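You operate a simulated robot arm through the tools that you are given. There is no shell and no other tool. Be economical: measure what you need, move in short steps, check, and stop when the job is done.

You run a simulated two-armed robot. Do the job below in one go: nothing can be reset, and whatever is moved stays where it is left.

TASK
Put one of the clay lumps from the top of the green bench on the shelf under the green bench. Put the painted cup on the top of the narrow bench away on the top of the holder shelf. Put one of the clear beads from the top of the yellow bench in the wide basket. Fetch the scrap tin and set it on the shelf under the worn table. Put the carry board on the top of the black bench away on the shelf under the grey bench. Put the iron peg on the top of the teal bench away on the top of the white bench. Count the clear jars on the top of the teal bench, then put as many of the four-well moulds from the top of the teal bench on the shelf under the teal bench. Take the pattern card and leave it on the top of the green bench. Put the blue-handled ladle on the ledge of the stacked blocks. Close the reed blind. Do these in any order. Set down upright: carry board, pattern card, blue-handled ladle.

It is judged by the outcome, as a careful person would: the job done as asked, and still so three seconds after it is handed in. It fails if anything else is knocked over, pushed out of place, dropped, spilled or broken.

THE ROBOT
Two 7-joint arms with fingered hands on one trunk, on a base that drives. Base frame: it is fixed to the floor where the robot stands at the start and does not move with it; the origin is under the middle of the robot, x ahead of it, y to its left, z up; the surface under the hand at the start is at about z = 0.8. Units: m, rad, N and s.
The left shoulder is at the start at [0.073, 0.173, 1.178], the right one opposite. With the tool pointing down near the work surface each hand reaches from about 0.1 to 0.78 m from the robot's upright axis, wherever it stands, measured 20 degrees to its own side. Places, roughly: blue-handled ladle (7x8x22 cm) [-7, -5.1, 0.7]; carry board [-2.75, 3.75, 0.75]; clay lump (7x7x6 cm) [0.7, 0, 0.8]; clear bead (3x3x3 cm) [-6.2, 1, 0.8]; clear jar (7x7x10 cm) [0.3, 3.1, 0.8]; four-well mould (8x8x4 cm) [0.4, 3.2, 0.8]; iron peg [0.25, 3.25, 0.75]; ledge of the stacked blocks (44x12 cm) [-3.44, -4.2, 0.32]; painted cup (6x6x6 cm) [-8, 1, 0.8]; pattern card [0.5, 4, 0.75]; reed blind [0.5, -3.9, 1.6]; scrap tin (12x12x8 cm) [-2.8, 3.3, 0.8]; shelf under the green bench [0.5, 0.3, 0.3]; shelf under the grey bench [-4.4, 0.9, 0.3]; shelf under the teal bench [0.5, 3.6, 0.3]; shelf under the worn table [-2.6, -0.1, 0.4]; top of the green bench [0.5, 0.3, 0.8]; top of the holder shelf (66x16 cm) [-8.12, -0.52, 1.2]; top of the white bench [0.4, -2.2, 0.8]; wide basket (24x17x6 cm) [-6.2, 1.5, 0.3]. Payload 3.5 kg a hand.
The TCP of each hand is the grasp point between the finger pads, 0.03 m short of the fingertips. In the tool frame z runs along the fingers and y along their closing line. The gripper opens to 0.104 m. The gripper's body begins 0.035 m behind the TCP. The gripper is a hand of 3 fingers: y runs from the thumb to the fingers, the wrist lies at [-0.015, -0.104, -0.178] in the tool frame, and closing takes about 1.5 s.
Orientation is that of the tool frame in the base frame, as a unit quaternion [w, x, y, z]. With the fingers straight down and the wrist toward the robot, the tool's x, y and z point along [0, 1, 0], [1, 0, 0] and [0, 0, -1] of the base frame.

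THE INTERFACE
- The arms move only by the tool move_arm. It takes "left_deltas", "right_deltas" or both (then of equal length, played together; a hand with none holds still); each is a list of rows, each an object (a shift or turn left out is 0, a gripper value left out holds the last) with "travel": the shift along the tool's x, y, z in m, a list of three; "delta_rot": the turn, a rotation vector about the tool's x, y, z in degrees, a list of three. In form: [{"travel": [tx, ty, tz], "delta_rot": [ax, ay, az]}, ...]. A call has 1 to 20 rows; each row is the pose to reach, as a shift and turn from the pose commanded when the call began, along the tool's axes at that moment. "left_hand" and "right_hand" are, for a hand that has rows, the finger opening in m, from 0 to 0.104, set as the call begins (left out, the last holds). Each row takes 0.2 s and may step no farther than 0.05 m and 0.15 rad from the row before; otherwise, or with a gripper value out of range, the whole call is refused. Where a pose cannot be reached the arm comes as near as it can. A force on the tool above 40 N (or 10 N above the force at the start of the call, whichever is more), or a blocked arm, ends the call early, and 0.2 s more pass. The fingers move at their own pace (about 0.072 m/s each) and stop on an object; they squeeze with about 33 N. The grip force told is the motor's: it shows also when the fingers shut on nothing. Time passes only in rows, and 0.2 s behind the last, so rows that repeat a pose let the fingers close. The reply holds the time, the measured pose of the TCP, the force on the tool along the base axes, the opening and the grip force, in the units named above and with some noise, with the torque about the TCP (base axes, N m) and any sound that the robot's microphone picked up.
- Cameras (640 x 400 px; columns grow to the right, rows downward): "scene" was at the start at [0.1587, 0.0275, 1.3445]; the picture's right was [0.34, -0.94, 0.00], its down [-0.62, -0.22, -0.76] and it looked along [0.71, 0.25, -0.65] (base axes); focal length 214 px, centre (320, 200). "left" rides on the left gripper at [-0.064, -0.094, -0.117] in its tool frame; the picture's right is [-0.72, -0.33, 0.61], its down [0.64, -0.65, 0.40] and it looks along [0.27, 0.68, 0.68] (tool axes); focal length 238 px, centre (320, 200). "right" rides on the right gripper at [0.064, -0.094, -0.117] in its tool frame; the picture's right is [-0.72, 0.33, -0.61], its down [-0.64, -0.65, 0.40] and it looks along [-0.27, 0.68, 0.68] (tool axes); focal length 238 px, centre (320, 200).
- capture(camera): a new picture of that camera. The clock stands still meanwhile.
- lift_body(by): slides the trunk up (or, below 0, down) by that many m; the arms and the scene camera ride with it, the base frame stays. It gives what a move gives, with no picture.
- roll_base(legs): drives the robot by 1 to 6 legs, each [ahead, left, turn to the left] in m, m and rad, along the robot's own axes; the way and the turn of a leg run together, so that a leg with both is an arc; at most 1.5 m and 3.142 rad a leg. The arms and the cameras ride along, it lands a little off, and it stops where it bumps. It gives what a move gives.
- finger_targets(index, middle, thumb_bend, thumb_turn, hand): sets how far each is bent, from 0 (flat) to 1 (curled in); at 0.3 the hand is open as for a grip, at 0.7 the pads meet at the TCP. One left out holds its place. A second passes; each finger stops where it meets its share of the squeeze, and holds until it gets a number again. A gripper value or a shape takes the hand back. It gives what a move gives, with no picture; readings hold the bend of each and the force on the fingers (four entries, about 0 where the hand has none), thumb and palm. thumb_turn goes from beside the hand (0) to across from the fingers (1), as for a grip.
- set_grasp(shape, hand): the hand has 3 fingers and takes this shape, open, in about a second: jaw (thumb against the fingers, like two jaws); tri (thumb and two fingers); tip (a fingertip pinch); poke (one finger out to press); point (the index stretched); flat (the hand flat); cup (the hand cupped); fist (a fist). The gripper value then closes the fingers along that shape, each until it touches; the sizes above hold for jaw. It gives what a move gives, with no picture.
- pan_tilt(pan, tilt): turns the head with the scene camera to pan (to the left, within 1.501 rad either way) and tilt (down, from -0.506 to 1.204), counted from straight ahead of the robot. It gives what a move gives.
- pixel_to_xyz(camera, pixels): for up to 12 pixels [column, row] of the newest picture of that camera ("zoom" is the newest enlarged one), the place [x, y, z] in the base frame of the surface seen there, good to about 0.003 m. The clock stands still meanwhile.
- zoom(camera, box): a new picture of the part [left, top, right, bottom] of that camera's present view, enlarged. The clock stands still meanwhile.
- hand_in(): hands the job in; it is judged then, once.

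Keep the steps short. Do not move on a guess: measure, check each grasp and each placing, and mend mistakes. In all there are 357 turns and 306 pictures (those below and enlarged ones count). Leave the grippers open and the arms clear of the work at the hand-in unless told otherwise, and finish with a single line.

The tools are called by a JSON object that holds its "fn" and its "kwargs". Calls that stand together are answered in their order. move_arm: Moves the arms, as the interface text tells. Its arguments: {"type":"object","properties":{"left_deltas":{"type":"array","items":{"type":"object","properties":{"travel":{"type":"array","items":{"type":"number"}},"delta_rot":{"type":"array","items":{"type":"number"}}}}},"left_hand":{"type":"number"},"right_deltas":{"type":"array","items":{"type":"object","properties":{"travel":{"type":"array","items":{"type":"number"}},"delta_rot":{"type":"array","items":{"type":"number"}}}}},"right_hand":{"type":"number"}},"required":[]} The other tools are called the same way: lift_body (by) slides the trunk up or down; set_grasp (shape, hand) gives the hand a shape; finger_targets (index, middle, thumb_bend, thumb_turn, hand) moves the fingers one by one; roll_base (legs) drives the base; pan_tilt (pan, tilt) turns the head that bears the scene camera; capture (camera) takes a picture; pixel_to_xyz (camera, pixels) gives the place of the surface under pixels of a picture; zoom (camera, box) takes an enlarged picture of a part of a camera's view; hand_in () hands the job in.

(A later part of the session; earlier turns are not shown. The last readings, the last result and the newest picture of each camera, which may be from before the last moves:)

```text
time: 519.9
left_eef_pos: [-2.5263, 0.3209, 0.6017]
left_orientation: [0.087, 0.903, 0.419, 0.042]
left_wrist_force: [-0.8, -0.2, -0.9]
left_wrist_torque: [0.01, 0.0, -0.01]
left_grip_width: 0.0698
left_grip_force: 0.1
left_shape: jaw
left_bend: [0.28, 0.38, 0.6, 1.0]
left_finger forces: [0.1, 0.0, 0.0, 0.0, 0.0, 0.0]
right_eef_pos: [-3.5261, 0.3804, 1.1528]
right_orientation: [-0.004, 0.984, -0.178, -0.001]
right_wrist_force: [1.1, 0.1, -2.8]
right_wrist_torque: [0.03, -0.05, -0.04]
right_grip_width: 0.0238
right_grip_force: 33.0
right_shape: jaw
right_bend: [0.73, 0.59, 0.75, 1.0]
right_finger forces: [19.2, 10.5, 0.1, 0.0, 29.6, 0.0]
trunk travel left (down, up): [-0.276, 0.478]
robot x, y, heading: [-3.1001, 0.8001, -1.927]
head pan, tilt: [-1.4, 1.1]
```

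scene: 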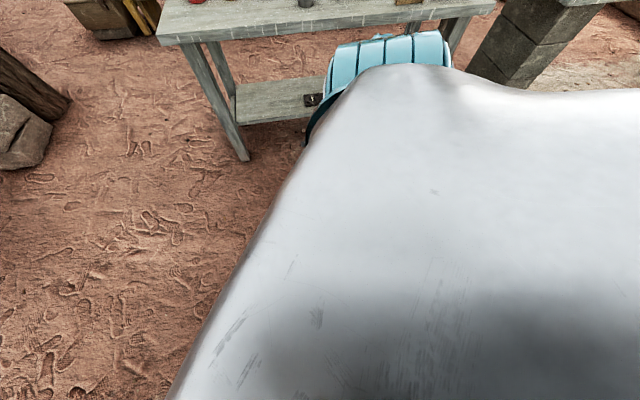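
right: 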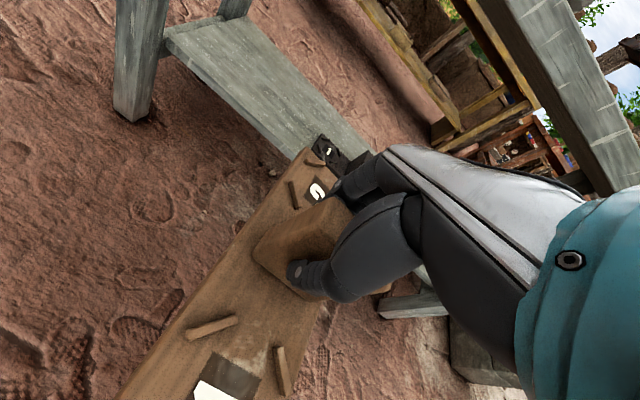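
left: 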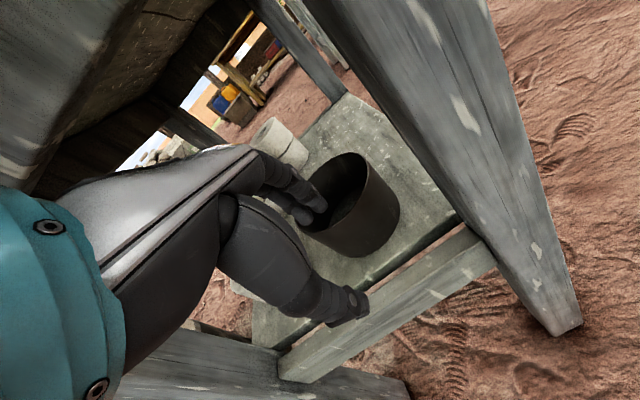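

I raise the trunk 0.4 for a safe turn, then turn to face the light table (north).

{"fn": "lift_body", "kwargs": {"by": 0.4}}

{"fn": "roll_base", "kwargs": {"legs": [[0, 0, -2.79]]}}

{"fn": "pan_tilt", "kwargs": {"pan": -0.2, "tilt": 0.75}}

{"fn": "capture", "kwargs": {"camera": "scene"}}

```text
time: 523.8
left_eef_pos: [-2.5267, 0.3214, 1.0015]
left_orientation: [0.086, 0.903, 0.419, 0.041]
left_wrist_force: [0.0, 0.1, 0.1]
left_wrist_torque: [0.01, -0.01, -0.01]
left_grip_width: 0.0699
left_grip_force: 0.1
left_shape: jaw
left_bend: [0.28, 0.38, 0.6, 1.0]
left_finger forces: [0.0, 0.1, 0.0, 0.0, 0.1, 0.1]
right_eef_pos: [-3.5264, 0.3802, 1.5524]
right_orientation: [-0.002, 0.984, -0.178, 0.0]
right_wrist_force: [0.1, 0.7, -2.3]
right_wrist_torque: [-0.03, 0.0, -0.03]
right_grip_width: 0.0234
right_grip_force: 32.9
right_shape: jaw
right_bend: [0.73, 0.59, 0.75, 1.0]
right_finger forces: [19.2, 10.6, 0.1, 0.1, 29.6, 0.0]
trunk travel left (down, up): [-0.676, 0.078]
robot x, y, heading: [-3.1015, 0.8036, -1.925]
head pan, tilt: [-1.4, 1.1]
```

```text
time: 530.7
left_eef_pos: [-3.8091, 1.0494, 1.0007]
left_orientation: [-0.056, -0.574, 0.813, 0.078]
left_wrist_force: [-0.4, -1.2, 0.3]
left_wrist_torque: [0.0, -0.01, 0.01]
left_grip_width: 0.0696
left_grip_force: 0.1
left_shape: jaw
left_bend: [0.28, 0.38, 0.6, 1.0]
left_finger forces: [0.0, 0.1, 0.1, 0.0, 0.0, 0.0]
right_eef_pos: [-2.8521, 1.3448, 1.553]
right_orientation: [0.001, 0.0, 1.0, -0.002]
right_wrist_force: [-0.2, -0.4, -2.2]
right_wrist_torque: [0.01, 0.0, 0.02]
right_grip_width: 0.0233
right_grip_force: 32.9
right_shape: jaw
right_bend: [0.73, 0.59, 0.75, 1.0]
right_finger forces: [18.6, 9.3, 0.1, 0.0, 27.9, 0.0]
trunk travel left (down, up): [-0.676, 0.078]
robot x, y, heading: [-3.1002, 0.8025, 1.575]
head pan, tilt: [-1.4, 1.1]
```

```text
time: 532.1
left_eef_pos: [-3.8093, 1.0497, 1.0007]
left_orientation: [-0.056, -0.574, 0.813, 0.078]
left_wrist_force: [-0.6, -0.4, 0.4]
left_wrist_torque: [-0.01, 0.01, 0.02]
left_grip_width: 0.0698
left_grip_force: 0.0
left_shape: jaw
left_bend: [0.28, 0.38, 0.6, 1.0]
left_finger forces: [0.0, 0.0, 0.1, 0.0, 0.1, 0.1]
right_eef_pos: [-2.8536, 1.3453, 1.5531]
right_orientation: [0.002, -0.001, 1.0, -0.003]
right_wrist_force: [-0.4, 0.0, -2.7]
right_wrist_torque: [0.01, 0.01, -0.01]
right_grip_width: 0.0232
right_grip_force: 33.6
right_shape: jaw
right_bend: [0.73, 0.59, 0.75, 1.0]
right_finger forces: [18.7, 9.3, 0.0, 0.1, 28.0, 0.0]
trunk travel left (down, up): [-0.676, 0.078]
robot x, y, heading: [-3.1022, 0.8008, 1.568]
head pan, tilt: [-0.201, 0.75]
```

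```text
134 pictures are left
```

scene: 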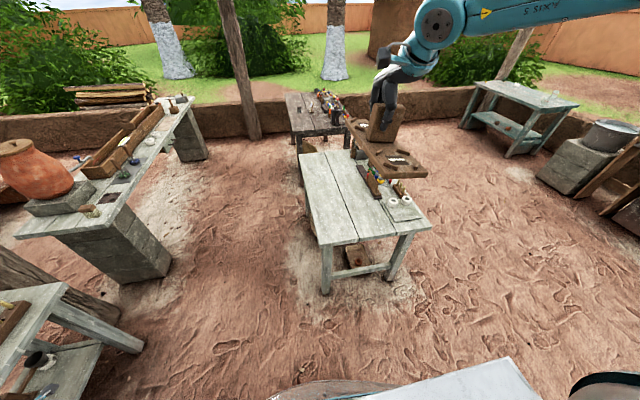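

The west half of the light table is empty. I move so the board is over (−2.75,1.77), then lower.

{"fn": "roll_base", "kwargs": {"legs": [[0.42, -0.1, 0]]}}

{"fn": "lift_body", "kwargs": {"by": -0.39}}

{"fn": "capture", "kwargs": {"camera": "scene"}}

{"fn": "capture", "kwargs": {"camera": "right"}}

```text
time: 534.7
left_eef_pos: [-3.7113, 1.4699, 1.0014]
left_orientation: [-0.056, -0.573, 0.814, 0.078]
left_wrist_force: [0.9, -0.8, -0.7]
left_wrist_torque: [0.02, -0.02, 0.01]
left_grip_width: 0.07
left_grip_force: 0.0
left_shape: jaw
left_bend: [0.28, 0.38, 0.6, 1.0]
left_finger forces: [0.0, 0.0, 0.1, 0.1, 0.1, 0.0]
right_eef_pos: [-2.7541, 1.7661, 1.5521]
right_orientation: [0.002, -0.002, 1.0, -0.003]
right_wrist_force: [0.6, 0.0, -2.9]
right_wrist_torque: [-0.04, 0.03, 0.02]
right_grip_width: 0.0232
right_grip_force: 33.0
right_shape: jaw
right_bend: [0.73, 0.59, 0.75, 1.0]
right_finger forces: [18.5, 9.3, 0.1, 0.0, 28.0, 0.0]
trunk travel left (down, up): [-0.676, 0.078]
robot x, y, heading: [-3.0054, 1.2211, 1.572]
head pan, tilt: [-0.201, 0.75]
```

```text
time: 538.5
left_eef_pos: [-3.7116, 1.4693, 0.6114]
left_orientation: [-0.055, -0.573, 0.814, 0.077]
left_wrist_force: [0.1, 0.5, 0.4]
left_wrist_torque: [0.0, 0.04, -0.03]
left_grip_width: 0.0702
left_grip_force: 0.2
left_shape: jaw
left_bend: [0.28, 0.38, 0.6, 1.0]
left_finger forces: [0.0, 0.0, 0.0, 0.1, 0.0, 0.0]
right_eef_pos: [-2.7546, 1.7646, 1.163]
right_orientation: [0.001, -0.001, 1.0, -0.002]
right_wrist_force: [0.8, 1.2, -1.9]
right_wrist_torque: [0.01, -0.01, 0.0]
right_grip_width: 0.0233
right_grip_force: 32.9
right_shape: jaw
right_bend: [0.73, 0.59, 0.75, 1.0]
right_finger forces: [18.6, 9.3, 0.0, 0.0, 27.9, 0.0]
trunk travel left (down, up): [-0.286, 0.468]
robot x, y, heading: [-3.005, 1.2241, 1.581]
head pan, tilt: [-0.201, 0.75]
```

```text
133 pictures are left
```

scene: 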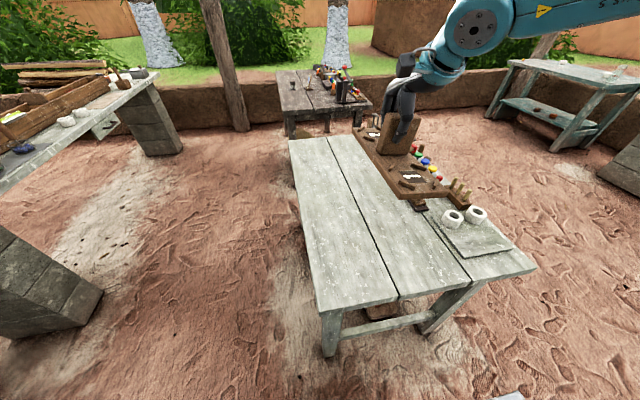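

```text
132 pictures are left
```

right: 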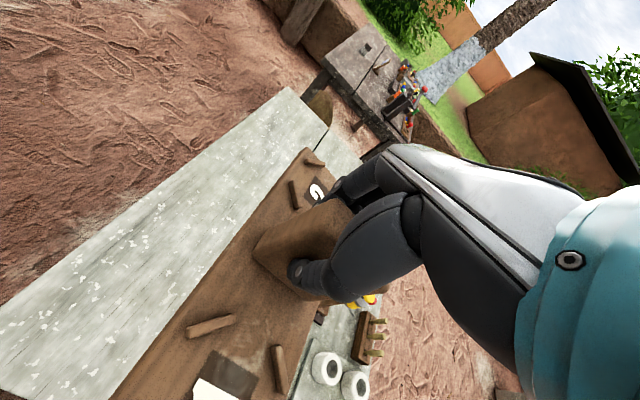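

I measure the table height and nearest items.

{"fn": "pixel_to_xyz", "kwargs": {"camera": "right", "pixels": [[150, 270], [230, 190], [290, 120], [320, 320], [350, 330], [327, 360], [60, 340]]}}

{"fn": "pixel_to_xyz", "kwargs": {"camera": "scene", "pixels": [[340, 220], [330, 180], [380, 250], [425, 200], [455, 215], [420, 170]]}}

```text
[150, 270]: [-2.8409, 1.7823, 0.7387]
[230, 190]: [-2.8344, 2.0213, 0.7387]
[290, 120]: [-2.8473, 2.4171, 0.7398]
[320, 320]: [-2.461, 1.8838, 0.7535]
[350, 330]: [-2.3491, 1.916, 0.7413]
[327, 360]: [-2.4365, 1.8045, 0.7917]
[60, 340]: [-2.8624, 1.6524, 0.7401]
```

```text
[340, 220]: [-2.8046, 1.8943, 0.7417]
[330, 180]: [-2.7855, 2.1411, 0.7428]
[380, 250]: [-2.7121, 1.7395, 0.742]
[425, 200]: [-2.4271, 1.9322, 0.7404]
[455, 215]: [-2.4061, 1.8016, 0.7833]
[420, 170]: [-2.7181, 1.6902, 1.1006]
```

Table z 0.739, free around. I lower the board 0.34 and release.

{"fn": "move_arm", "kwargs": {"right_deltas": [{"travel": [0, 0, 0.045]}, {"travel": [0, 0, 0.09]}, {"travel": [0, 0, 0.135]}, {"travel": [0, 0, 0.18]}, {"travel": [0, 0, 0.225]}, {"travel": [0, 0, 0.27]}, {"travel": [0, 0, 0.31]}, {"travel": [0, 0, 0.33]}, {"travel": [0, 0, 0.34]}, {"travel": [0, 0, 0.343]}]}}

{"fn": "capture", "kwargs": {"camera": "right"}}

```text
time: 540.7
left_eef_pos: [-3.7115, 1.4688, 0.6103]
left_orientation: [-0.056, -0.574, 0.813, 0.078]
left_wrist_force: [0.2, -0.4, -0.1]
left_wrist_torque: [0.0, 0.01, 0.01]
left_grip_width: 0.0701
left_grip_force: 0.0
left_shape: jaw
left_bend: [0.28, 0.38, 0.6, 1.0]
left_finger forces: [0.0, 0.0, 0.0, 0.0, 0.1, 0.0]
right_eef_pos: [-2.75, 1.7618, 0.8288]
right_orientation: [0.002, -0.002, 1.0, -0.003]
right_wrist_force: [-1.1, -0.3, -1.3]
right_wrist_torque: [0.1, -0.01, 0.01]
right_grip_width: 0.0229
right_grip_force: 32.7
right_shape: jaw
right_bend: [0.73, 0.59, 0.75, 1.0]
right_finger forces: [18.5, 10.1, 0.1, 0.0, 28.2, 0.1]
right hand out of reach, approached as far as the arm can: row 9, 10
trunk travel left (down, up): [-0.286, 0.468]
robot x, y, heading: [-3.0073, 1.2241, 1.575]
head pan, tilt: [-0.201, 0.75]
```

```text
131 pictures are left
```

right: 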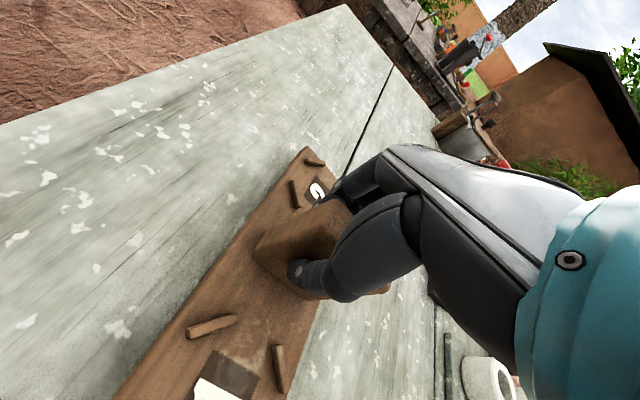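

8 mm to go; I lower the trunk 1 cm, check the force, then open.

{"fn": "lift_body", "kwargs": {"by": -0.009}}

{"fn": "move_arm", "kwargs": {"right_deltas": [{"travel": [0, 0, 0]}, {"travel": [0, 0, 0]}, {"travel": [0, 0, 0]}, {"travel": [0, 0, 0]}, {"travel": [0, 0, 0]}, {"travel": [0, 0, 0]}], "right_hand": 0.104}}

{"fn": "capture", "kwargs": {"camera": "right"}}

```text
time: 541.3
left_eef_pos: [-3.7111, 1.4694, 0.6026]
left_orientation: [-0.056, -0.574, 0.813, 0.078]
left_wrist_force: [-0.2, -0.1, 0.4]
left_wrist_torque: [-0.04, 0.02, 0.02]
left_grip_width: 0.0699
left_grip_force: 0.0
left_shape: jaw
left_bend: [0.28, 0.38, 0.6, 1.0]
left_finger forces: [0.0, 0.1, 0.0, 0.1, 0.0, 0.1]
right_eef_pos: [-2.7509, 1.761, 0.8208]
right_orientation: [0.002, -0.002, 1.0, -0.002]
right_wrist_force: [0.3, 0.4, -1.1]
right_wrist_torque: [0.21, -0.06, 0.05]
right_grip_width: 0.0233
right_grip_force: 33.1
right_shape: jaw
right_bend: [0.73, 0.59, 0.75, 1.0]
right_finger forces: [19.0, 11.5, 0.0, 0.0, 30.0, 0.0]
trunk travel left (down, up): [-0.277, 0.477]
robot x, y, heading: [-3.0024, 1.2228, 1.581]
head pan, tilt: [-0.201, 0.75]
```

```text
time: 542.7
left_eef_pos: [-3.7116, 1.4698, 0.6021]
left_orientation: [-0.056, -0.574, 0.813, 0.077]
left_wrist_force: [0.3, -0.2, 0.3]
left_wrist_torque: [0.0, 0.01, -0.01]
left_grip_width: 0.0698
left_grip_force: 0.0
left_shape: jaw
left_bend: [0.28, 0.38, 0.6, 1.0]
left_finger forces: [0.0, 0.0, 0.1, 0.0, 0.0, 0.1]
right_eef_pos: [-2.7508, 1.7616, 0.8201]
right_orientation: [0.002, -0.002, 1.0, -0.001]
right_wrist_force: [0.1, -0.3, -0.1]
right_wrist_torque: [0.02, 0.0, 0.0]
right_grip_width: 0.1035
right_grip_force: 0.1
right_shape: jaw
right_bend: [0.3, 0.3, 0.3, 0.98]
right_finger forces: [0.1, 0.1, 0.0, 0.0, 0.0, 0.0]
trunk travel left (down, up): [-0.277, 0.477]
robot x, y, heading: [-3.0061, 1.2193, 1.574]
head pan, tilt: [-0.201, 0.75]
```

```text
130 pictures are left
```

right: 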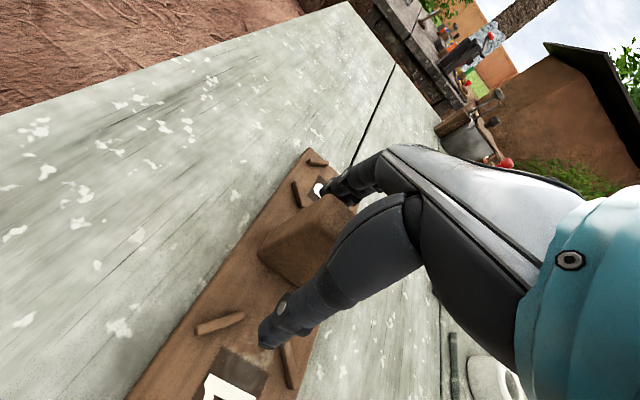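

The board is set down. I raise the right hand, and level the left hand (pitch back 11°) in its side posture.

{"fn": "move_arm", "kwargs": {"right_deltas": [{"travel": [0, 0, -0.04]}, {"travel": [0, 0, -0.08]}, {"travel": [0, 0, -0.12]}, {"travel": [0, 0, -0.16]}, {"travel": [0, 0, -0.2]}, {"travel": [0, -0.02, -0.24]}, {"travel": [0, -0.05, -0.27]}, {"travel": [0, -0.08, -0.3]}], "left_deltas": [{"travel": [0, 0, -0.01], "delta_rot": [3, 0, 0]}, {"travel": [0, 0, -0.02], "delta_rot": [6, 0, 0]}, {"travel": [0, 0, -0.03], "delta_rot": [9, 0, 0]}, {"travel": [0, 0, -0.03], "delta_rot": [11, 0, 0]}, {"travel": [0, 0, -0.03], "delta_rot": [11, 0, 0]}, {"travel": [0, 0, -0.03], "delta_rot": [11, 0, 0]}, {"travel": [0, 0, -0.03], "delta_rot": [11, 0, 0]}, {"travel": [0, 0, -0.03], "delta_rot": [11, 0, 0]}], "left_hand": 0.104}}

{"fn": "lift_body", "kwargs": {"by": 0.33}}

```text
time: 544.5
left_eef_pos: [-3.7055, 1.467, 0.632]
left_orientation: [0.0, -0.578, 0.816, -0.001]
left_wrist_force: [-0.3, -0.7, -0.4]
left_wrist_torque: [0.03, 0.0, 0.0]
left_grip_width: 0.1038
left_grip_force: 0.0
left_shape: jaw
left_bend: [0.3, 0.3, 0.3, 0.98]
left_finger forces: [0.1, 0.1, 0.1, 0.0, 0.0, 0.0]
right_eef_pos: [-2.7503, 1.6813, 1.1213]
right_orientation: [0.001, -0.002, 1.0, -0.003]
right_wrist_force: [-0.1, -0.8, -0.2]
right_wrist_torque: [0.01, 0.01, -0.01]
right_grip_width: 0.1036
right_grip_force: 0.1
right_shape: jaw
right_bend: [0.3, 0.3, 0.3, 0.98]
right_finger forces: [0.0, 0.1, 0.1, 0.0, 0.0, 0.1]
trunk travel left (down, up): [-0.277, 0.477]
robot x, y, heading: [-3.004, 1.2154, 1.576]
head pan, tilt: [-0.201, 0.75]
```

```text
time: 547.7
left_eef_pos: [-3.7058, 1.4677, 0.9613]
left_orientation: [0.0, -0.577, 0.817, 0.0]
left_wrist_force: [0.5, 0.3, -0.2]
left_wrist_torque: [-0.02, 0.02, 0.0]
left_grip_width: 0.1034
left_grip_force: 0.0
left_shape: jaw
left_bend: [0.3, 0.3, 0.3, 0.98]
left_finger forces: [0.0, 0.1, 0.1, 0.0, 0.1, 0.0]
right_eef_pos: [-2.7515, 1.6838, 1.4506]
right_orientation: [0.001, -0.001, 1.0, -0.002]
right_wrist_force: [0.2, 0.0, 0.0]
right_wrist_torque: [0.01, -0.03, 0.04]
right_grip_width: 0.104
right_grip_force: 0.0
right_shape: jaw
right_bend: [0.3, 0.3, 0.3, 0.98]
right_finger forces: [0.0, 0.0, 0.0, 0.0, 0.1, 0.1]
trunk travel left (down, up): [-0.607, 0.147]
robot x, y, heading: [-3.0074, 1.2225, 1.577]
head pan, tilt: [-0.201, 0.75]
```

Left hand is level. I turn right 1.231 rad so it points north, and move it over the board handle.

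{"fn": "roll_base", "kwargs": {"legs": [[0, 0, -1.231], [0.172, -0.275, 0]]}}

{"fn": "capture", "kwargs": {"camera": "left"}}

```text
time: 552.9
left_eef_pos: [-2.7563, 1.768, 0.9616]
left_orientation: [-0.001, -0.003, 1.0, -0.001]
left_wrist_force: [-1.1, 0.4, 0.3]
left_wrist_torque: [-0.01, 0.0, 0.01]
left_grip_width: 0.1039
left_grip_force: 0.0
left_shape: jaw
left_bend: [0.3, 0.3, 0.3, 0.98]
left_finger forces: [0.0, 0.0, 0.0, 0.0, 0.1, 0.1]
right_eef_pos: [-2.2305, 0.9425, 1.4502]
right_orientation: [-0.001, 0.574, 0.819, -0.003]
right_wrist_force: [-0.4, 1.3, -0.7]
right_wrist_torque: [-0.03, 0.02, 0.02]
right_grip_width: 0.1037
right_grip_force: 0.1
right_shape: jaw
right_bend: [0.3, 0.3, 0.3, 0.98]
right_finger forces: [0.0, 0.1, 0.0, 0.0, 0.1, 0.0]
trunk travel left (down, up): [-0.607, 0.147]
robot x, y, heading: [-2.7517, 1.0228, 0.354]
head pan, tilt: [-0.201, 0.75]
```

```text
129 pictures are left
```

left: 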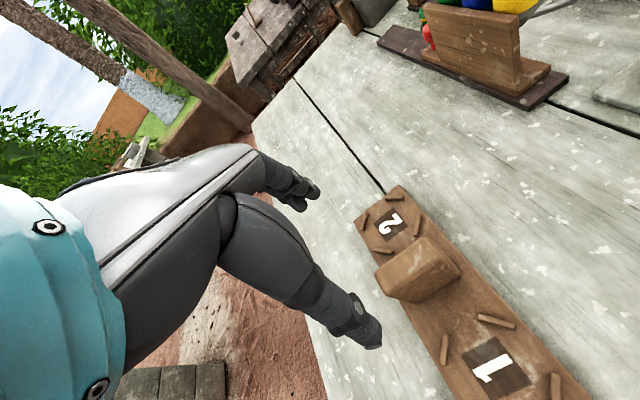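

I measure the handle from here.

{"fn": "pixel_to_xyz", "kwargs": {"camera": "left", "pixels": [[378, 275], [425, 240], [460, 270], [418, 270], [440, 255], [400, 255], [415, 300]]}}

{"fn": "zoom", "kwargs": {"camera": "left", "box": [340, 180, 500, 330]}}

```text
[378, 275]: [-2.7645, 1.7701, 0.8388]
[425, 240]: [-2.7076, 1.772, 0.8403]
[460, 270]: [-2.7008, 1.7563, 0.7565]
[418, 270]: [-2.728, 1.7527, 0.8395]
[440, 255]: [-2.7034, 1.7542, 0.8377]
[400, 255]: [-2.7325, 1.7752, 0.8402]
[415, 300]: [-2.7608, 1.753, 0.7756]
```

```text
2.67 times, centred on (420, 255) of left
```

zoom: 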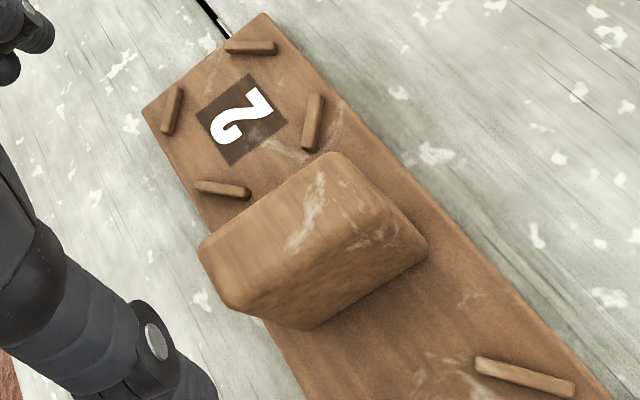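

Handle centre (−2.733,1.765). I correct 2 cm in x and lower 0.14.

{"fn": "roll_base", "kwargs": {"legs": [[0.0187, -0.01, 0]]}}

{"fn": "lift_body", "kwargs": {"by": -0.141}}

{"fn": "move_arm", "kwargs": {"left_deltas": [{"travel": [0, 0, 0]}, {"travel": [0, 0, 0]}, {"travel": [0, 0, 0]}, {"travel": [0, 0, 0]}, {"travel": [0, 0, 0]}, {"travel": [0, 0, 0]}, {"travel": [0, 0, 0]}], "left_hand": 0.0}}

{"fn": "capture", "kwargs": {"camera": "left"}}

```text
time: 553.7
left_eef_pos: [-2.7397, 1.7653, 0.96]
left_orientation: [0.0, -0.003, 1.0, 0.0]
left_wrist_force: [-0.7, -0.4, -1.9]
left_wrist_torque: [0.04, -0.01, 0.01]
left_grip_width: 0.1034
left_grip_force: 0.0
left_shape: jaw
left_bend: [0.3, 0.3, 0.3, 0.98]
left_finger forces: [0.0, 0.1, 0.0, 0.1, 0.0, 0.0]
right_eef_pos: [-2.2123, 0.9395, 1.4518]
right_orientation: [0.0, 0.573, 0.82, -0.002]
right_wrist_force: [-0.1, 0.5, 0.0]
right_wrist_torque: [-0.02, -0.02, -0.05]
right_grip_width: 0.1037
right_grip_force: 0.1
right_shape: jaw
right_bend: [0.3, 0.3, 0.3, 0.98]
right_finger forces: [0.0, 0.0, 0.0, 0.0, 0.0, 0.0]
trunk travel left (down, up): [-0.607, 0.147]
robot x, y, heading: [-2.7287, 1.0188, 0.359]
head pan, tilt: [-0.201, 0.75]
```

```text
time: 555.4
left_eef_pos: [-2.7361, 1.7649, 0.8213]
left_orientation: [-0.001, -0.003, 1.0, 0.0]
left_wrist_force: [-0.4, 0.1, -0.2]
left_wrist_torque: [-0.03, 0.01, 0.0]
left_grip_width: 0.1036
left_grip_force: 0.0
left_shape: jaw
left_bend: [0.3, 0.3, 0.3, 0.98]
left_finger forces: [0.0, 0.0, 0.1, 0.1, 0.0, 0.0]
right_eef_pos: [-2.2093, 0.9395, 1.3093]
right_orientation: [0.0, 0.573, 0.82, -0.004]
right_wrist_force: [-0.6, 0.2, 0.3]
right_wrist_torque: [0.0, 0.01, 0.0]
right_grip_width: 0.1038
right_grip_force: 0.0
right_shape: jaw
right_bend: [0.3, 0.3, 0.3, 0.98]
right_finger forces: [0.1, 0.0, 0.0, 0.0, 0.0, 0.0]
trunk travel left (down, up): [-0.466, 0.288]
robot x, y, heading: [-2.7264, 1.0213, 0.357]
head pan, tilt: [-0.201, 0.75]
```

```text
time: 557.0
left_eef_pos: [-2.7366, 1.7636, 0.8198]
left_orientation: [-0.001, -0.003, 1.0, -0.001]
left_wrist_force: [-0.3, 0.1, -1.0]
left_wrist_torque: [0.0, 0.01, 0.0]
left_grip_width: 0.0249
left_grip_force: 32.9
left_shape: jaw
left_bend: [0.74, 0.56, 0.74, 1.0]
left_finger forces: [19.2, 10.3, 0.1, 0.0, 29.4, 0.1]
right_eef_pos: [-2.2087, 0.9404, 1.3101]
right_orientation: [0.0, 0.572, 0.82, -0.004]
right_wrist_force: [0.1, 0.5, 0.2]
right_wrist_torque: [0.0, 0.02, -0.01]
right_grip_width: 0.1037
right_grip_force: 0.0
right_shape: jaw
right_bend: [0.3, 0.3, 0.3, 0.98]
right_finger forces: [0.1, 0.0, 0.1, 0.0, 0.0, 0.0]
trunk travel left (down, up): [-0.466, 0.288]
robot x, y, heading: [-2.7304, 1.0217, 0.355]
head pan, tilt: [-0.201, 0.75]
```

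```text
127 pictures are left
```

left: 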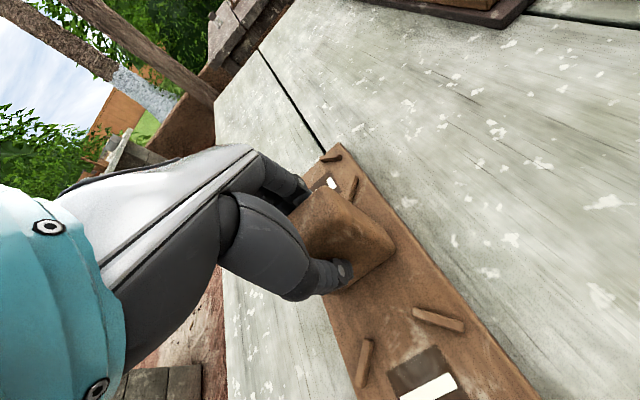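

Gripped by the left hand. I lift 0.15, turn left 1.56 rad so that it points west, and go toward the grey bench.

{"fn": "lift_body", "kwargs": {"by": 0.15}}

{"fn": "roll_base", "kwargs": {"legs": [[0, 0, 1.56]]}}

{"fn": "capture", "kwargs": {"camera": "left"}}

```text
time: 558.7
left_eef_pos: [-2.7364, 1.7645, 0.9695]
left_orientation: [-0.001, -0.003, 1.0, 0.0]
left_wrist_force: [0.5, 0.2, -2.1]
left_wrist_torque: [0.0, 0.0, 0.04]
left_grip_width: 0.0246
left_grip_force: 33.2
left_shape: jaw
left_bend: [0.74, 0.56, 0.74, 1.0]
left_finger forces: [19.2, 10.2, 0.0, 0.0, 29.4, 0.0]
right_eef_pos: [-2.2103, 0.9391, 1.4586]
right_orientation: [0.0, 0.573, 0.82, -0.003]
right_wrist_force: [-1.0, 0.5, 0.8]
right_wrist_torque: [0.0, -0.05, -0.02]
right_grip_width: 0.1038
right_grip_force: 0.0
right_shape: jaw
right_bend: [0.3, 0.3, 0.3, 0.98]
right_finger forces: [0.1, 0.0, 0.1, 0.1, 0.0, 0.1]
trunk travel left (down, up): [-0.616, 0.138]
robot x, y, heading: [-2.7277, 1.0195, 0.352]
head pan, tilt: [-0.201, 0.75]
```

```text
time: 562.9
left_eef_pos: [-3.4724, 1.0324, 0.9697]
left_orientation: [-0.001, -0.699, 0.715, -0.001]
left_wrist_force: [0.0, 0.3, -2.1]
left_wrist_torque: [0.02, 0.01, -0.01]
left_grip_width: 0.0248
left_grip_force: 33.5
left_shape: jaw
left_bend: [0.74, 0.56, 0.74, 1.0]
left_finger forces: [19.0, 10.1, 0.0, 0.1, 29.1, 0.0]
right_eef_pos: [-2.6323, 1.537, 1.4607]
right_orientation: [0.001, -0.16, 0.987, -0.002]
right_wrist_force: [0.2, 0.4, 0.2]
right_wrist_torque: [0.0, -0.02, 0.0]
right_grip_width: 0.1037
right_grip_force: 0.2
right_shape: jaw
right_bend: [0.3, 0.3, 0.3, 0.98]
right_finger forces: [0.0, 0.0, 0.0, 0.0, 0.1, 0.1]
trunk travel left (down, up): [-0.616, 0.138]
robot x, y, heading: [-2.7284, 1.0181, 1.894]
head pan, tilt: [-0.201, 0.75]
```

```text
126 pictures are left
```

left: 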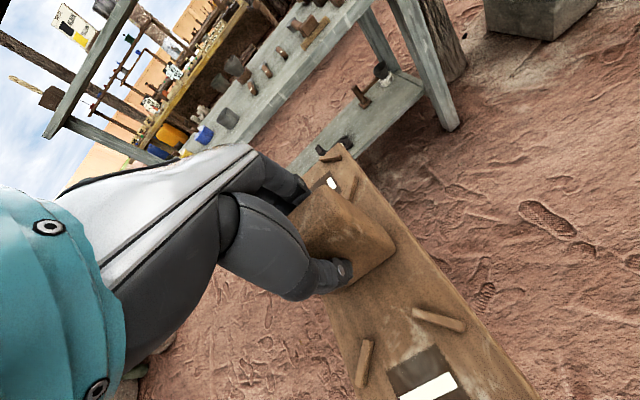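

I align the heading, drive in front of the free shelf part (y≈0.62), and lower in two parts.

{"fn": "roll_base", "kwargs": {"legs": [[0, 0, 0.021], [-0.258, 0.496, 0]]}}

{"fn": "lift_body", "kwargs": {"by": -0.4}}

{"fn": "lift_body", "kwargs": {"by": -0.175}}

{"fn": "capture", "kwargs": {"camera": "left"}}

```text
time: 566.4
left_eef_pos: [-3.8498, 0.6065, 0.97]
left_orientation: [-0.001, -0.707, 0.708, 0.0]
left_wrist_force: [0.2, 0.4, -2.5]
left_wrist_torque: [0.02, -0.01, 0.02]
left_grip_width: 0.0247
left_grip_force: 33.2
left_shape: jaw
left_bend: [0.74, 0.57, 0.74, 1.0]
left_finger forces: [19.0, 10.0, 0.1, 0.0, 29.1, 0.1]
right_eef_pos: [-3.0211, 1.1278, 1.4599]
right_orientation: [0.002, -0.171, 0.985, -0.002]
right_wrist_force: [-0.2, -0.5, 0.4]
right_wrist_torque: [0.01, -0.01, -0.02]
right_grip_width: 0.1035
right_grip_force: 0.1
right_shape: jaw
right_bend: [0.3, 0.3, 0.3, 0.98]
right_finger forces: [0.0, 0.0, 0.0, 0.0, 0.0, 0.1]
trunk travel left (down, up): [-0.616, 0.138]
robot x, y, heading: [-3.1018, 0.611, 1.916]
head pan, tilt: [-0.201, 0.75]
```

```text
time: 570.3
left_eef_pos: [-3.849, 0.6069, 0.5697]
left_orientation: [-0.001, -0.707, 0.707, -0.001]
left_wrist_force: [-0.8, -0.1, -2.1]
left_wrist_torque: [0.01, -0.01, -0.03]
left_grip_width: 0.0245
left_grip_force: 33.0
left_shape: jaw
left_bend: [0.74, 0.57, 0.74, 1.0]
left_finger forces: [19.0, 10.0, 0.1, 0.1, 29.1, 0.0]
right_eef_pos: [-3.0212, 1.1278, 1.0606]
right_orientation: [0.002, -0.171, 0.985, -0.002]
right_wrist_force: [0.3, -0.2, -0.5]
right_wrist_torque: [0.0, 0.02, 0.03]
right_grip_width: 0.1037
right_grip_force: 0.1
right_shape: jaw
right_bend: [0.3, 0.3, 0.3, 0.98]
right_finger forces: [0.0, 0.0, 0.0, 0.0, 0.1, 0.0]
trunk travel left (down, up): [-0.216, 0.538]
robot x, y, heading: [-3.1031, 0.6117, 1.916]
head pan, tilt: [-0.201, 0.75]
```

```text
time: 572.2
left_eef_pos: [-3.8493, 0.6071, 0.3949]
left_orientation: [0.0, 0.708, -0.706, 0.001]
left_wrist_force: [0.0, 0.2, -2.1]
left_wrist_torque: [0.01, 0.01, 0.01]
left_grip_width: 0.0245
left_grip_force: 32.5
left_shape: jaw
left_bend: [0.74, 0.57, 0.74, 1.0]
left_finger forces: [19.1, 10.0, 0.0, 0.0, 29.0, 0.0]
right_eef_pos: [-3.0253, 1.1366, 0.8724]
right_orientation: [0.005, -0.171, 0.985, -0.021]
right_wrist_force: [-0.6, 0.2, -0.1]
right_wrist_torque: [-0.02, 0.0, 0.01]
right_grip_width: 0.1034
right_grip_force: 0.1
right_shape: jaw
right_bend: [0.3, 0.3, 0.3, 0.98]
right_finger forces: [0.0, 0.1, 0.1, 0.1, 0.0, 0.1]
trunk travel left (down, up): [-0.041, 0.713]
robot x, y, heading: [-3.104, 0.6144, 1.916]
head pan, tilt: [-0.201, 0.75]
```

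```text
125 pictures are left
```

left: 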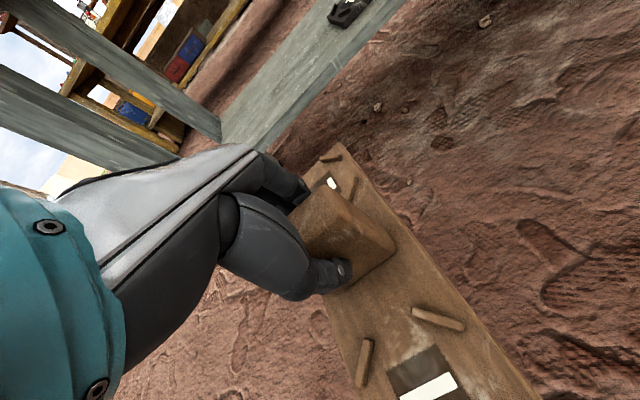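

The left hand is steady. I measure the shelf front edge, legs and items.

{"fn": "pixel_to_xyz", "kwargs": {"camera": "left", "pixels": [[265, 150], [300, 110], [360, 60], [245, 110], [300, 60], [215, 130], [170, 160], [345, 12], [330, 20]]}}

{"fn": "pan_tilt", "kwargs": {"pan": 1.2, "tilt": 0.5}}

{"fn": "capture", "kwargs": {"camera": "scene"}}

```text
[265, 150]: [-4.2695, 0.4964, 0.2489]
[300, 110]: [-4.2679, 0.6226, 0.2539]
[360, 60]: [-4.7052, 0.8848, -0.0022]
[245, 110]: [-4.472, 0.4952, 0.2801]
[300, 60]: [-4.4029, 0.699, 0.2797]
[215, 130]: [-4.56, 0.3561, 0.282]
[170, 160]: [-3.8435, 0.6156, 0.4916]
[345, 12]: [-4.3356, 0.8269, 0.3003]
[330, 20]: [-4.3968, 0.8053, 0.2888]
```

```text
time: 573.8
left_eef_pos: [-3.8484, 0.6072, 0.3952]
left_orientation: [0.001, 0.707, -0.707, 0.002]
left_wrist_force: [0.6, -1.1, -2.8]
left_wrist_torque: [-0.01, 0.01, 0.0]
left_grip_width: 0.0242
left_grip_force: 33.1
left_shape: jaw
left_bend: [0.74, 0.57, 0.74, 1.0]
left_finger forces: [19.1, 10.1, 0.0, 0.0, 29.1, 0.1]
right_eef_pos: [-3.0235, 1.1374, 0.8726]
right_orientation: [0.006, -0.172, 0.985, -0.02]
right_wrist_force: [-0.3, -0.1, -0.4]
right_wrist_torque: [-0.01, 0.02, 0.06]
right_grip_width: 0.1036
right_grip_force: 0.0
right_shape: jaw
right_bend: [0.3, 0.3, 0.3, 0.98]
right_finger forces: [0.0, 0.0, 0.0, 0.1, 0.1, 0.1]
trunk travel left (down, up): [-0.041, 0.713]
robot x, y, heading: [-3.1078, 0.6108, 1.918]
head pan, tilt: [1.201, 0.499]
```

```text
124 pictures are left
```

scene: 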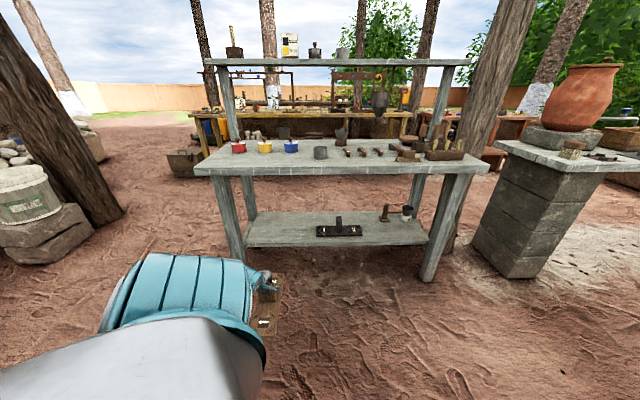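

I measure the shelf's back edge to choose the depth.

{"fn": "pixel_to_xyz", "kwargs": {"camera": "scene", "pixels": [[270, 214], [300, 214], [270, 225], [270, 243], [325, 232], [345, 224], [300, 212], [255, 235]]}}

{"fn": "roll_base", "kwargs": {"legs": [[0.109, 0.303, 0]]}}

{"fn": "capture", "kwargs": {"camera": "left"}}

```text
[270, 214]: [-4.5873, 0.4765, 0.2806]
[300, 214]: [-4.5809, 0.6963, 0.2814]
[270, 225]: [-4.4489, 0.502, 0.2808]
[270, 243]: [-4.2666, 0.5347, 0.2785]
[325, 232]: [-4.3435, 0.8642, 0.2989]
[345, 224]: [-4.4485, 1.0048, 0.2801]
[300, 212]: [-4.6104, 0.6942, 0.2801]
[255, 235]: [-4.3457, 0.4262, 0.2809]
```

```text
time: 575.9
left_eef_pos: [-4.1721, 0.6064, 0.3945]
left_orientation: [-0.001, -0.707, 0.707, -0.001]
left_wrist_force: [0.5, 0.3, -1.6]
left_wrist_torque: [-0.01, 0.03, 0.0]
left_grip_width: 0.0245
left_grip_force: 32.9
left_shape: jaw
left_bend: [0.74, 0.57, 0.74, 1.0]
left_finger forces: [19.1, 10.1, 0.0, 0.0, 29.1, 0.0]
right_eef_pos: [-3.3474, 1.1381, 0.8745]
right_orientation: [0.006, -0.171, 0.985, -0.022]
right_wrist_force: [-0.3, -0.9, 0.3]
right_wrist_torque: [0.0, 0.02, 0.02]
right_grip_width: 0.1036
right_grip_force: 0.1
right_shape: jaw
right_bend: [0.3, 0.3, 0.3, 0.98]
right_finger forces: [0.0, 0.0, 0.0, 0.0, 0.0, 0.1]
trunk travel left (down, up): [-0.041, 0.713]
robot x, y, heading: [-3.4314, 0.612, 1.918]
head pan, tilt: [1.201, 0.499]
```

```text
123 pictures are left
```

left: 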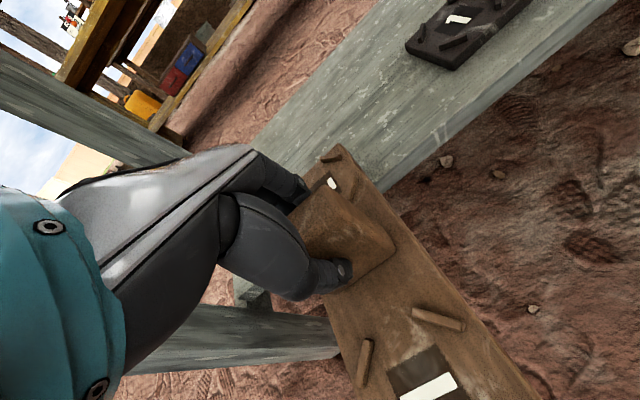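

Shelf depth about 0.34 m; a dark sister board lies at y≥0.8. I slide in the last 0.26 m in two steps.

{"fn": "roll_base", "kwargs": {"legs": [[0.045, 0.124, 0]]}}

{"fn": "roll_base", "kwargs": {"legs": [[0.044, 0.123, 0]]}}

{"fn": "capture", "kwargs": {"camera": "left"}}

```text
time: 577.2
left_eef_pos: [-4.3021, 0.607, 0.395]
left_orientation: [0.0, 0.708, -0.707, 0.001]
left_wrist_force: [-0.5, -0.3, -2.3]
left_wrist_torque: [-0.02, -0.03, -0.02]
left_grip_width: 0.0247
left_grip_force: 33.5
left_shape: jaw
left_bend: [0.74, 0.57, 0.74, 1.0]
left_finger forces: [19.1, 10.1, 0.1, 0.1, 29.3, 0.0]
right_eef_pos: [-3.4792, 1.1384, 0.8734]
right_orientation: [0.004, -0.171, 0.985, -0.022]
right_wrist_force: [0.4, 0.2, 0.6]
right_wrist_torque: [0.02, 0.02, -0.01]
right_grip_width: 0.1036
right_grip_force: 0.1
right_shape: jaw
right_bend: [0.3, 0.3, 0.3, 0.98]
right_finger forces: [0.1, 0.0, 0.0, 0.1, 0.0, 0.1]
trunk travel left (down, up): [-0.041, 0.713]
robot x, y, heading: [-3.5563, 0.6119, 1.916]
head pan, tilt: [1.201, 0.499]
```

```text
time: 578.5
left_eef_pos: [-4.4338, 0.6053, 0.3945]
left_orientation: [0.0, 0.708, -0.706, 0.001]
left_wrist_force: [-0.5, -0.8, -2.8]
left_wrist_torque: [0.05, 0.02, 0.02]
left_grip_width: 0.0245
left_grip_force: 33.4
left_shape: jaw
left_bend: [0.74, 0.57, 0.74, 1.0]
left_finger forces: [19.2, 10.0, 0.0, 0.0, 29.1, 0.0]
right_eef_pos: [-3.6113, 1.1375, 0.8729]
right_orientation: [0.005, -0.171, 0.985, -0.021]
right_wrist_force: [-0.7, 1.4, -0.1]
right_wrist_torque: [-0.01, -0.01, -0.01]
right_grip_width: 0.1035
right_grip_force: 0.0
right_shape: jaw
right_bend: [0.3, 0.3, 0.3, 0.98]
right_finger forces: [0.0, 0.0, 0.1, 0.0, 0.0, 0.0]
trunk travel left (down, up): [-0.041, 0.713]
robot x, y, heading: [-3.6917, 0.6127, 1.922]
head pan, tilt: [1.201, 0.499]
```

```text
122 pictures are left
```

left: 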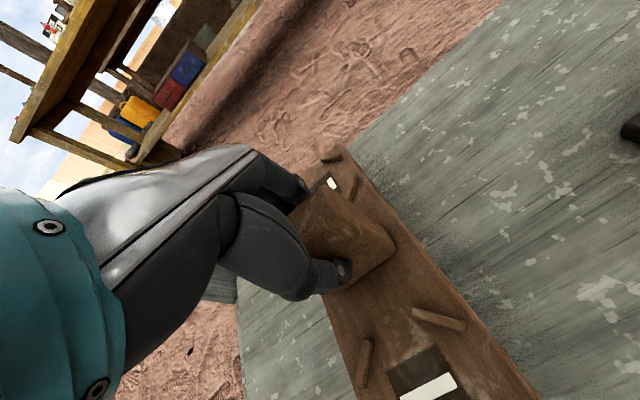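

The board is over the shelf. I lower 0.032 and check.

{"fn": "lift_body", "kwargs": {"by": -0.03}}

{"fn": "lift_body", "kwargs": {"by": -0.004}}

{"fn": "capture", "kwargs": {"camera": "left"}}

```text
time: 579.2
left_eef_pos: [-4.4342, 0.6049, 0.3654]
left_orientation: [-0.001, -0.707, 0.707, 0.0]
left_wrist_force: [0.1, -0.2, -1.4]
left_wrist_torque: [0.01, 0.03, -0.01]
left_grip_width: 0.0247
left_grip_force: 33.4
left_shape: jaw
left_bend: [0.74, 0.57, 0.74, 1.0]
left_finger forces: [19.1, 10.1, 0.0, 0.1, 29.3, 0.0]
right_eef_pos: [-3.6145, 1.1461, 0.8337]
right_orientation: [0.008, -0.172, 0.984, -0.039]
right_wrist_force: [0.3, 0.5, 0.5]
right_wrist_torque: [0.02, 0.01, -0.03]
right_grip_width: 0.104
right_grip_force: 0.0
right_shape: jaw
right_bend: [0.3, 0.3, 0.3, 0.98]
right_finger forces: [0.0, 0.0, 0.0, 0.0, 0.0, 0.0]
trunk travel left (down, up): [-0.011, 0.743]
robot x, y, heading: [-3.6917, 0.6109, 1.918]
head pan, tilt: [1.201, 0.499]
```

```text
time: 579.8
left_eef_pos: [-4.4348, 0.6055, 0.3599]
left_orientation: [0.0, 0.708, -0.706, 0.001]
left_wrist_force: [-0.1, 0.8, -2.5]
left_wrist_torque: [0.01, 0.06, 0.0]
left_grip_width: 0.0245
left_grip_force: 33.1
left_shape: jaw
left_bend: [0.74, 0.57, 0.74, 1.0]
left_finger forces: [19.3, 10.1, 0.1, 0.0, 29.2, 0.0]
right_eef_pos: [-3.6146, 1.1485, 0.8294]
right_orientation: [0.008, -0.172, 0.984, -0.041]
right_wrist_force: [0.2, -0.3, 0.2]
right_wrist_torque: [-0.02, -0.01, -0.01]
right_grip_width: 0.1038
right_grip_force: 0.2
right_shape: jaw
right_bend: [0.3, 0.3, 0.3, 0.98]
right_finger forces: [0.0, 0.1, 0.1, 0.1, 0.0, 0.0]
trunk travel left (down, up): [-0.007, 0.747]
robot x, y, heading: [-3.6934, 0.6108, 1.921]
head pan, tilt: [1.201, 0.499]
```

```text
121 pictures are left
```

left: 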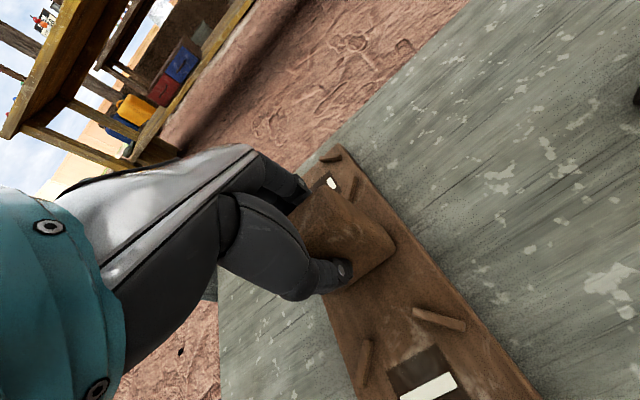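

About in contact. I lower 3 mm more and release.

{"fn": "lift_body", "kwargs": {"by": -0.003}}

{"fn": "move_arm", "kwargs": {"left_deltas": [{"travel": [0, 0, 0]}, {"travel": [0, 0, 0]}, {"travel": [0, 0, 0]}, {"travel": [0, 0, 0]}, {"travel": [0, 0, 0]}, {"travel": [0, 0, 0]}], "left_hand": 0.104}}

{"fn": "lift_body", "kwargs": {"by": 0.09}}

{"fn": "capture", "kwargs": {"camera": "left"}}

```text
time: 580.3
left_eef_pos: [-4.435, 0.6057, 0.3598]
left_orientation: [-0.001, -0.707, 0.708, 0.001]
left_wrist_force: [2.4, -0.7, 8.6]
left_wrist_torque: [-0.02, -0.03, 0.01]
left_grip_width: 0.0246
left_grip_force: 33.0
left_shape: jaw
left_bend: [0.74, 0.57, 0.74, 1.0]
left_finger forces: [19.6, 10.4, 0.1, 0.1, 32.7, 0.1]
right_eef_pos: [-3.613, 1.1489, 0.8259]
right_orientation: [0.008, -0.172, 0.984, -0.042]
right_wrist_force: [-0.2, 0.3, 0.4]
right_wrist_torque: [-0.01, 0.03, 0.02]
right_grip_width: 0.1035
right_grip_force: 0.0
right_shape: jaw
right_bend: [0.3, 0.3, 0.3, 0.98]
right_finger forces: [0.1, 0.0, 0.1, 0.0, 0.0, 0.0]
trunk travel left (down, up): [-0.004, 0.75]
robot x, y, heading: [-3.6886, 0.6088, 1.915]
head pan, tilt: [1.201, 0.499]
```

```text
time: 581.7
left_eef_pos: [-4.4336, 0.6055, 0.3585]
left_orientation: [0.0, 0.708, -0.707, 0.001]
left_wrist_force: [0.8, 1.0, 0.2]
left_wrist_torque: [0.01, 0.04, 0.01]
left_grip_width: 0.1038
left_grip_force: 0.0
left_shape: jaw
left_bend: [0.3, 0.3, 0.3, 0.98]
left_finger forces: [0.1, 0.1, 0.0, 0.0, 0.0, 0.1]
right_eef_pos: [-3.6145, 1.1484, 0.8258]
right_orientation: [0.008, -0.171, 0.984, -0.042]
right_wrist_force: [-0.2, 0.6, 0.5]
right_wrist_torque: [0.0, -0.02, -0.02]
right_grip_width: 0.1035
right_grip_force: 0.0
right_shape: jaw
right_bend: [0.3, 0.3, 0.3, 0.98]
right_finger forces: [0.1, 0.1, 0.0, 0.1, 0.0, 0.0]
trunk travel left (down, up): [-0.004, 0.75]
robot x, y, heading: [-3.6912, 0.6082, 1.918]
head pan, tilt: [1.201, 0.499]
```

```text
time: 582.9
left_eef_pos: [-4.4343, 0.6058, 0.448]
left_orientation: [0.001, 0.707, -0.707, 0.002]
left_wrist_force: [-0.2, -1.3, -0.4]
left_wrist_torque: [-0.03, 0.0, 0.02]
left_grip_width: 0.1035
left_grip_force: 0.1
left_shape: jaw
left_bend: [0.3, 0.3, 0.3, 0.98]
left_finger forces: [0.0, 0.0, 0.0, 0.1, 0.0, 0.0]
right_eef_pos: [-3.6133, 1.1495, 0.9146]
right_orientation: [0.008, -0.172, 0.984, -0.043]
right_wrist_force: [0.7, -0.3, -0.8]
right_wrist_torque: [-0.03, 0.03, 0.0]
right_grip_width: 0.1038
right_grip_force: 0.1
right_shape: jaw
right_bend: [0.3, 0.3, 0.3, 0.98]
right_finger forces: [0.0, 0.1, 0.0, 0.0, 0.0, 0.0]
trunk travel left (down, up): [-0.094, 0.66]
robot x, y, heading: [-3.69, 0.6113, 1.916]
head pan, tilt: [1.201, 0.499]
```

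```text
120 pictures are left
```

left: 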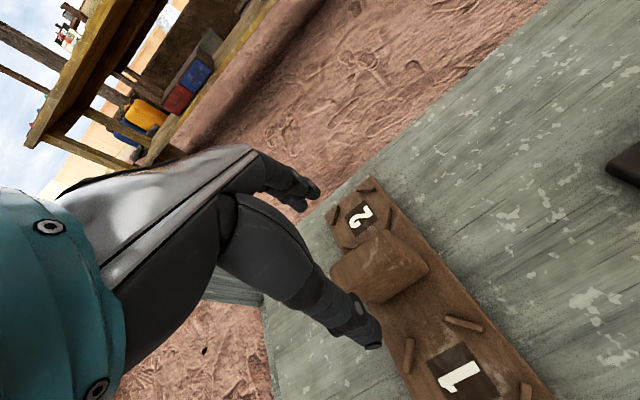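

The carry board lies flat on the shelf. I slide out, raise the trunk, and look southwest for the way to the yellow bench.

{"fn": "roll_base", "kwargs": {"legs": [[-0.2, -0.56, 0]]}}

{"fn": "lift_body", "kwargs": {"by": 0.4}}

{"fn": "pan_tilt", "kwargs": {"pan": 1.5, "tilt": 0.35}}

{"fn": "capture", "kwargs": {"camera": "scene"}}

```text
time: 586.3
left_eef_pos: [-3.8429, 0.6068, 0.4488]
left_orientation: [0.0, 0.707, -0.707, 0.0]
left_wrist_force: [0.0, -0.3, -0.6]
left_wrist_torque: [-0.01, 0.01, 0.0]
left_grip_width: 0.1038
left_grip_force: 0.1
left_shape: jaw
left_bend: [0.3, 0.3, 0.3, 0.98]
left_finger forces: [0.1, 0.0, 0.0, 0.0, 0.0, 0.1]
right_eef_pos: [-3.0217, 1.1511, 0.9167]
right_orientation: [0.008, -0.172, 0.984, -0.042]
right_wrist_force: [-0.5, 0.0, 0.0]
right_wrist_torque: [0.0, -0.01, -0.04]
right_grip_width: 0.1035
right_grip_force: 0.0
right_shape: jaw
right_bend: [0.3, 0.3, 0.3, 0.98]
right_finger forces: [0.0, 0.1, 0.0, 0.0, 0.0, 0.0]
trunk travel left (down, up): [-0.094, 0.66]
robot x, y, heading: [-3.0993, 0.6139, 1.922]
head pan, tilt: [1.201, 0.499]
```

```text
time: 590.1
left_eef_pos: [-3.843, 0.6072, 0.8481]
left_orientation: [0.0, 0.707, -0.707, 0.0]
left_wrist_force: [-0.1, 0.1, -0.3]
left_wrist_torque: [0.01, -0.03, 0.02]
left_grip_width: 0.1036
left_grip_force: 0.1
left_shape: jaw
left_bend: [0.3, 0.3, 0.3, 0.98]
left_finger forces: [0.0, 0.0, 0.1, 0.0, 0.0, 0.0]
right_eef_pos: [-3.0217, 1.15, 1.3158]
right_orientation: [0.008, -0.171, 0.984, -0.043]
right_wrist_force: [0.0, 0.0, -0.2]
right_wrist_torque: [-0.01, -0.03, -0.05]
right_grip_width: 0.1036
right_grip_force: 0.0
right_shape: jaw
right_bend: [0.3, 0.3, 0.3, 0.98]
right_finger forces: [0.0, 0.0, 0.0, 0.0, 0.1, 0.0]
trunk travel left (down, up): [-0.494, 0.26]
robot x, y, heading: [-3.0979, 0.6104, 1.921]
head pan, tilt: [1.201, 0.499]
```

```text
time: 590.9
left_eef_pos: [-3.8428, 0.6068, 0.8476]
left_orientation: [0.0, 0.708, -0.706, 0.001]
left_wrist_force: [-0.1, -0.8, 0.5]
left_wrist_torque: [-0.01, 0.02, 0.02]
left_grip_width: 0.1037
left_grip_force: 0.0
left_shape: jaw
left_bend: [0.3, 0.3, 0.3, 0.98]
left_finger forces: [0.0, 0.0, 0.0, 0.1, 0.1, 0.0]
right_eef_pos: [-3.0227, 1.15, 1.3154]
right_orientation: [0.008, -0.172, 0.984, -0.042]
right_wrist_force: [0.4, 0.9, -0.1]
right_wrist_torque: [0.03, -0.02, 0.0]
right_grip_width: 0.1036
right_grip_force: 0.0
right_shape: jaw
right_bend: [0.3, 0.3, 0.3, 0.98]
right_finger forces: [0.0, 0.0, 0.0, 0.1, 0.0, 0.0]
trunk travel left (down, up): [-0.494, 0.26]
robot x, y, heading: [-3.0964, 0.6103, 1.917]
head pan, tilt: [1.499, 0.351]
```

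```text
119 pictures are left
```

scene: 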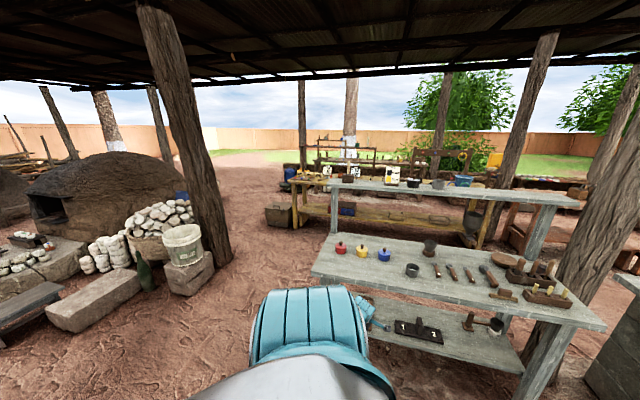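

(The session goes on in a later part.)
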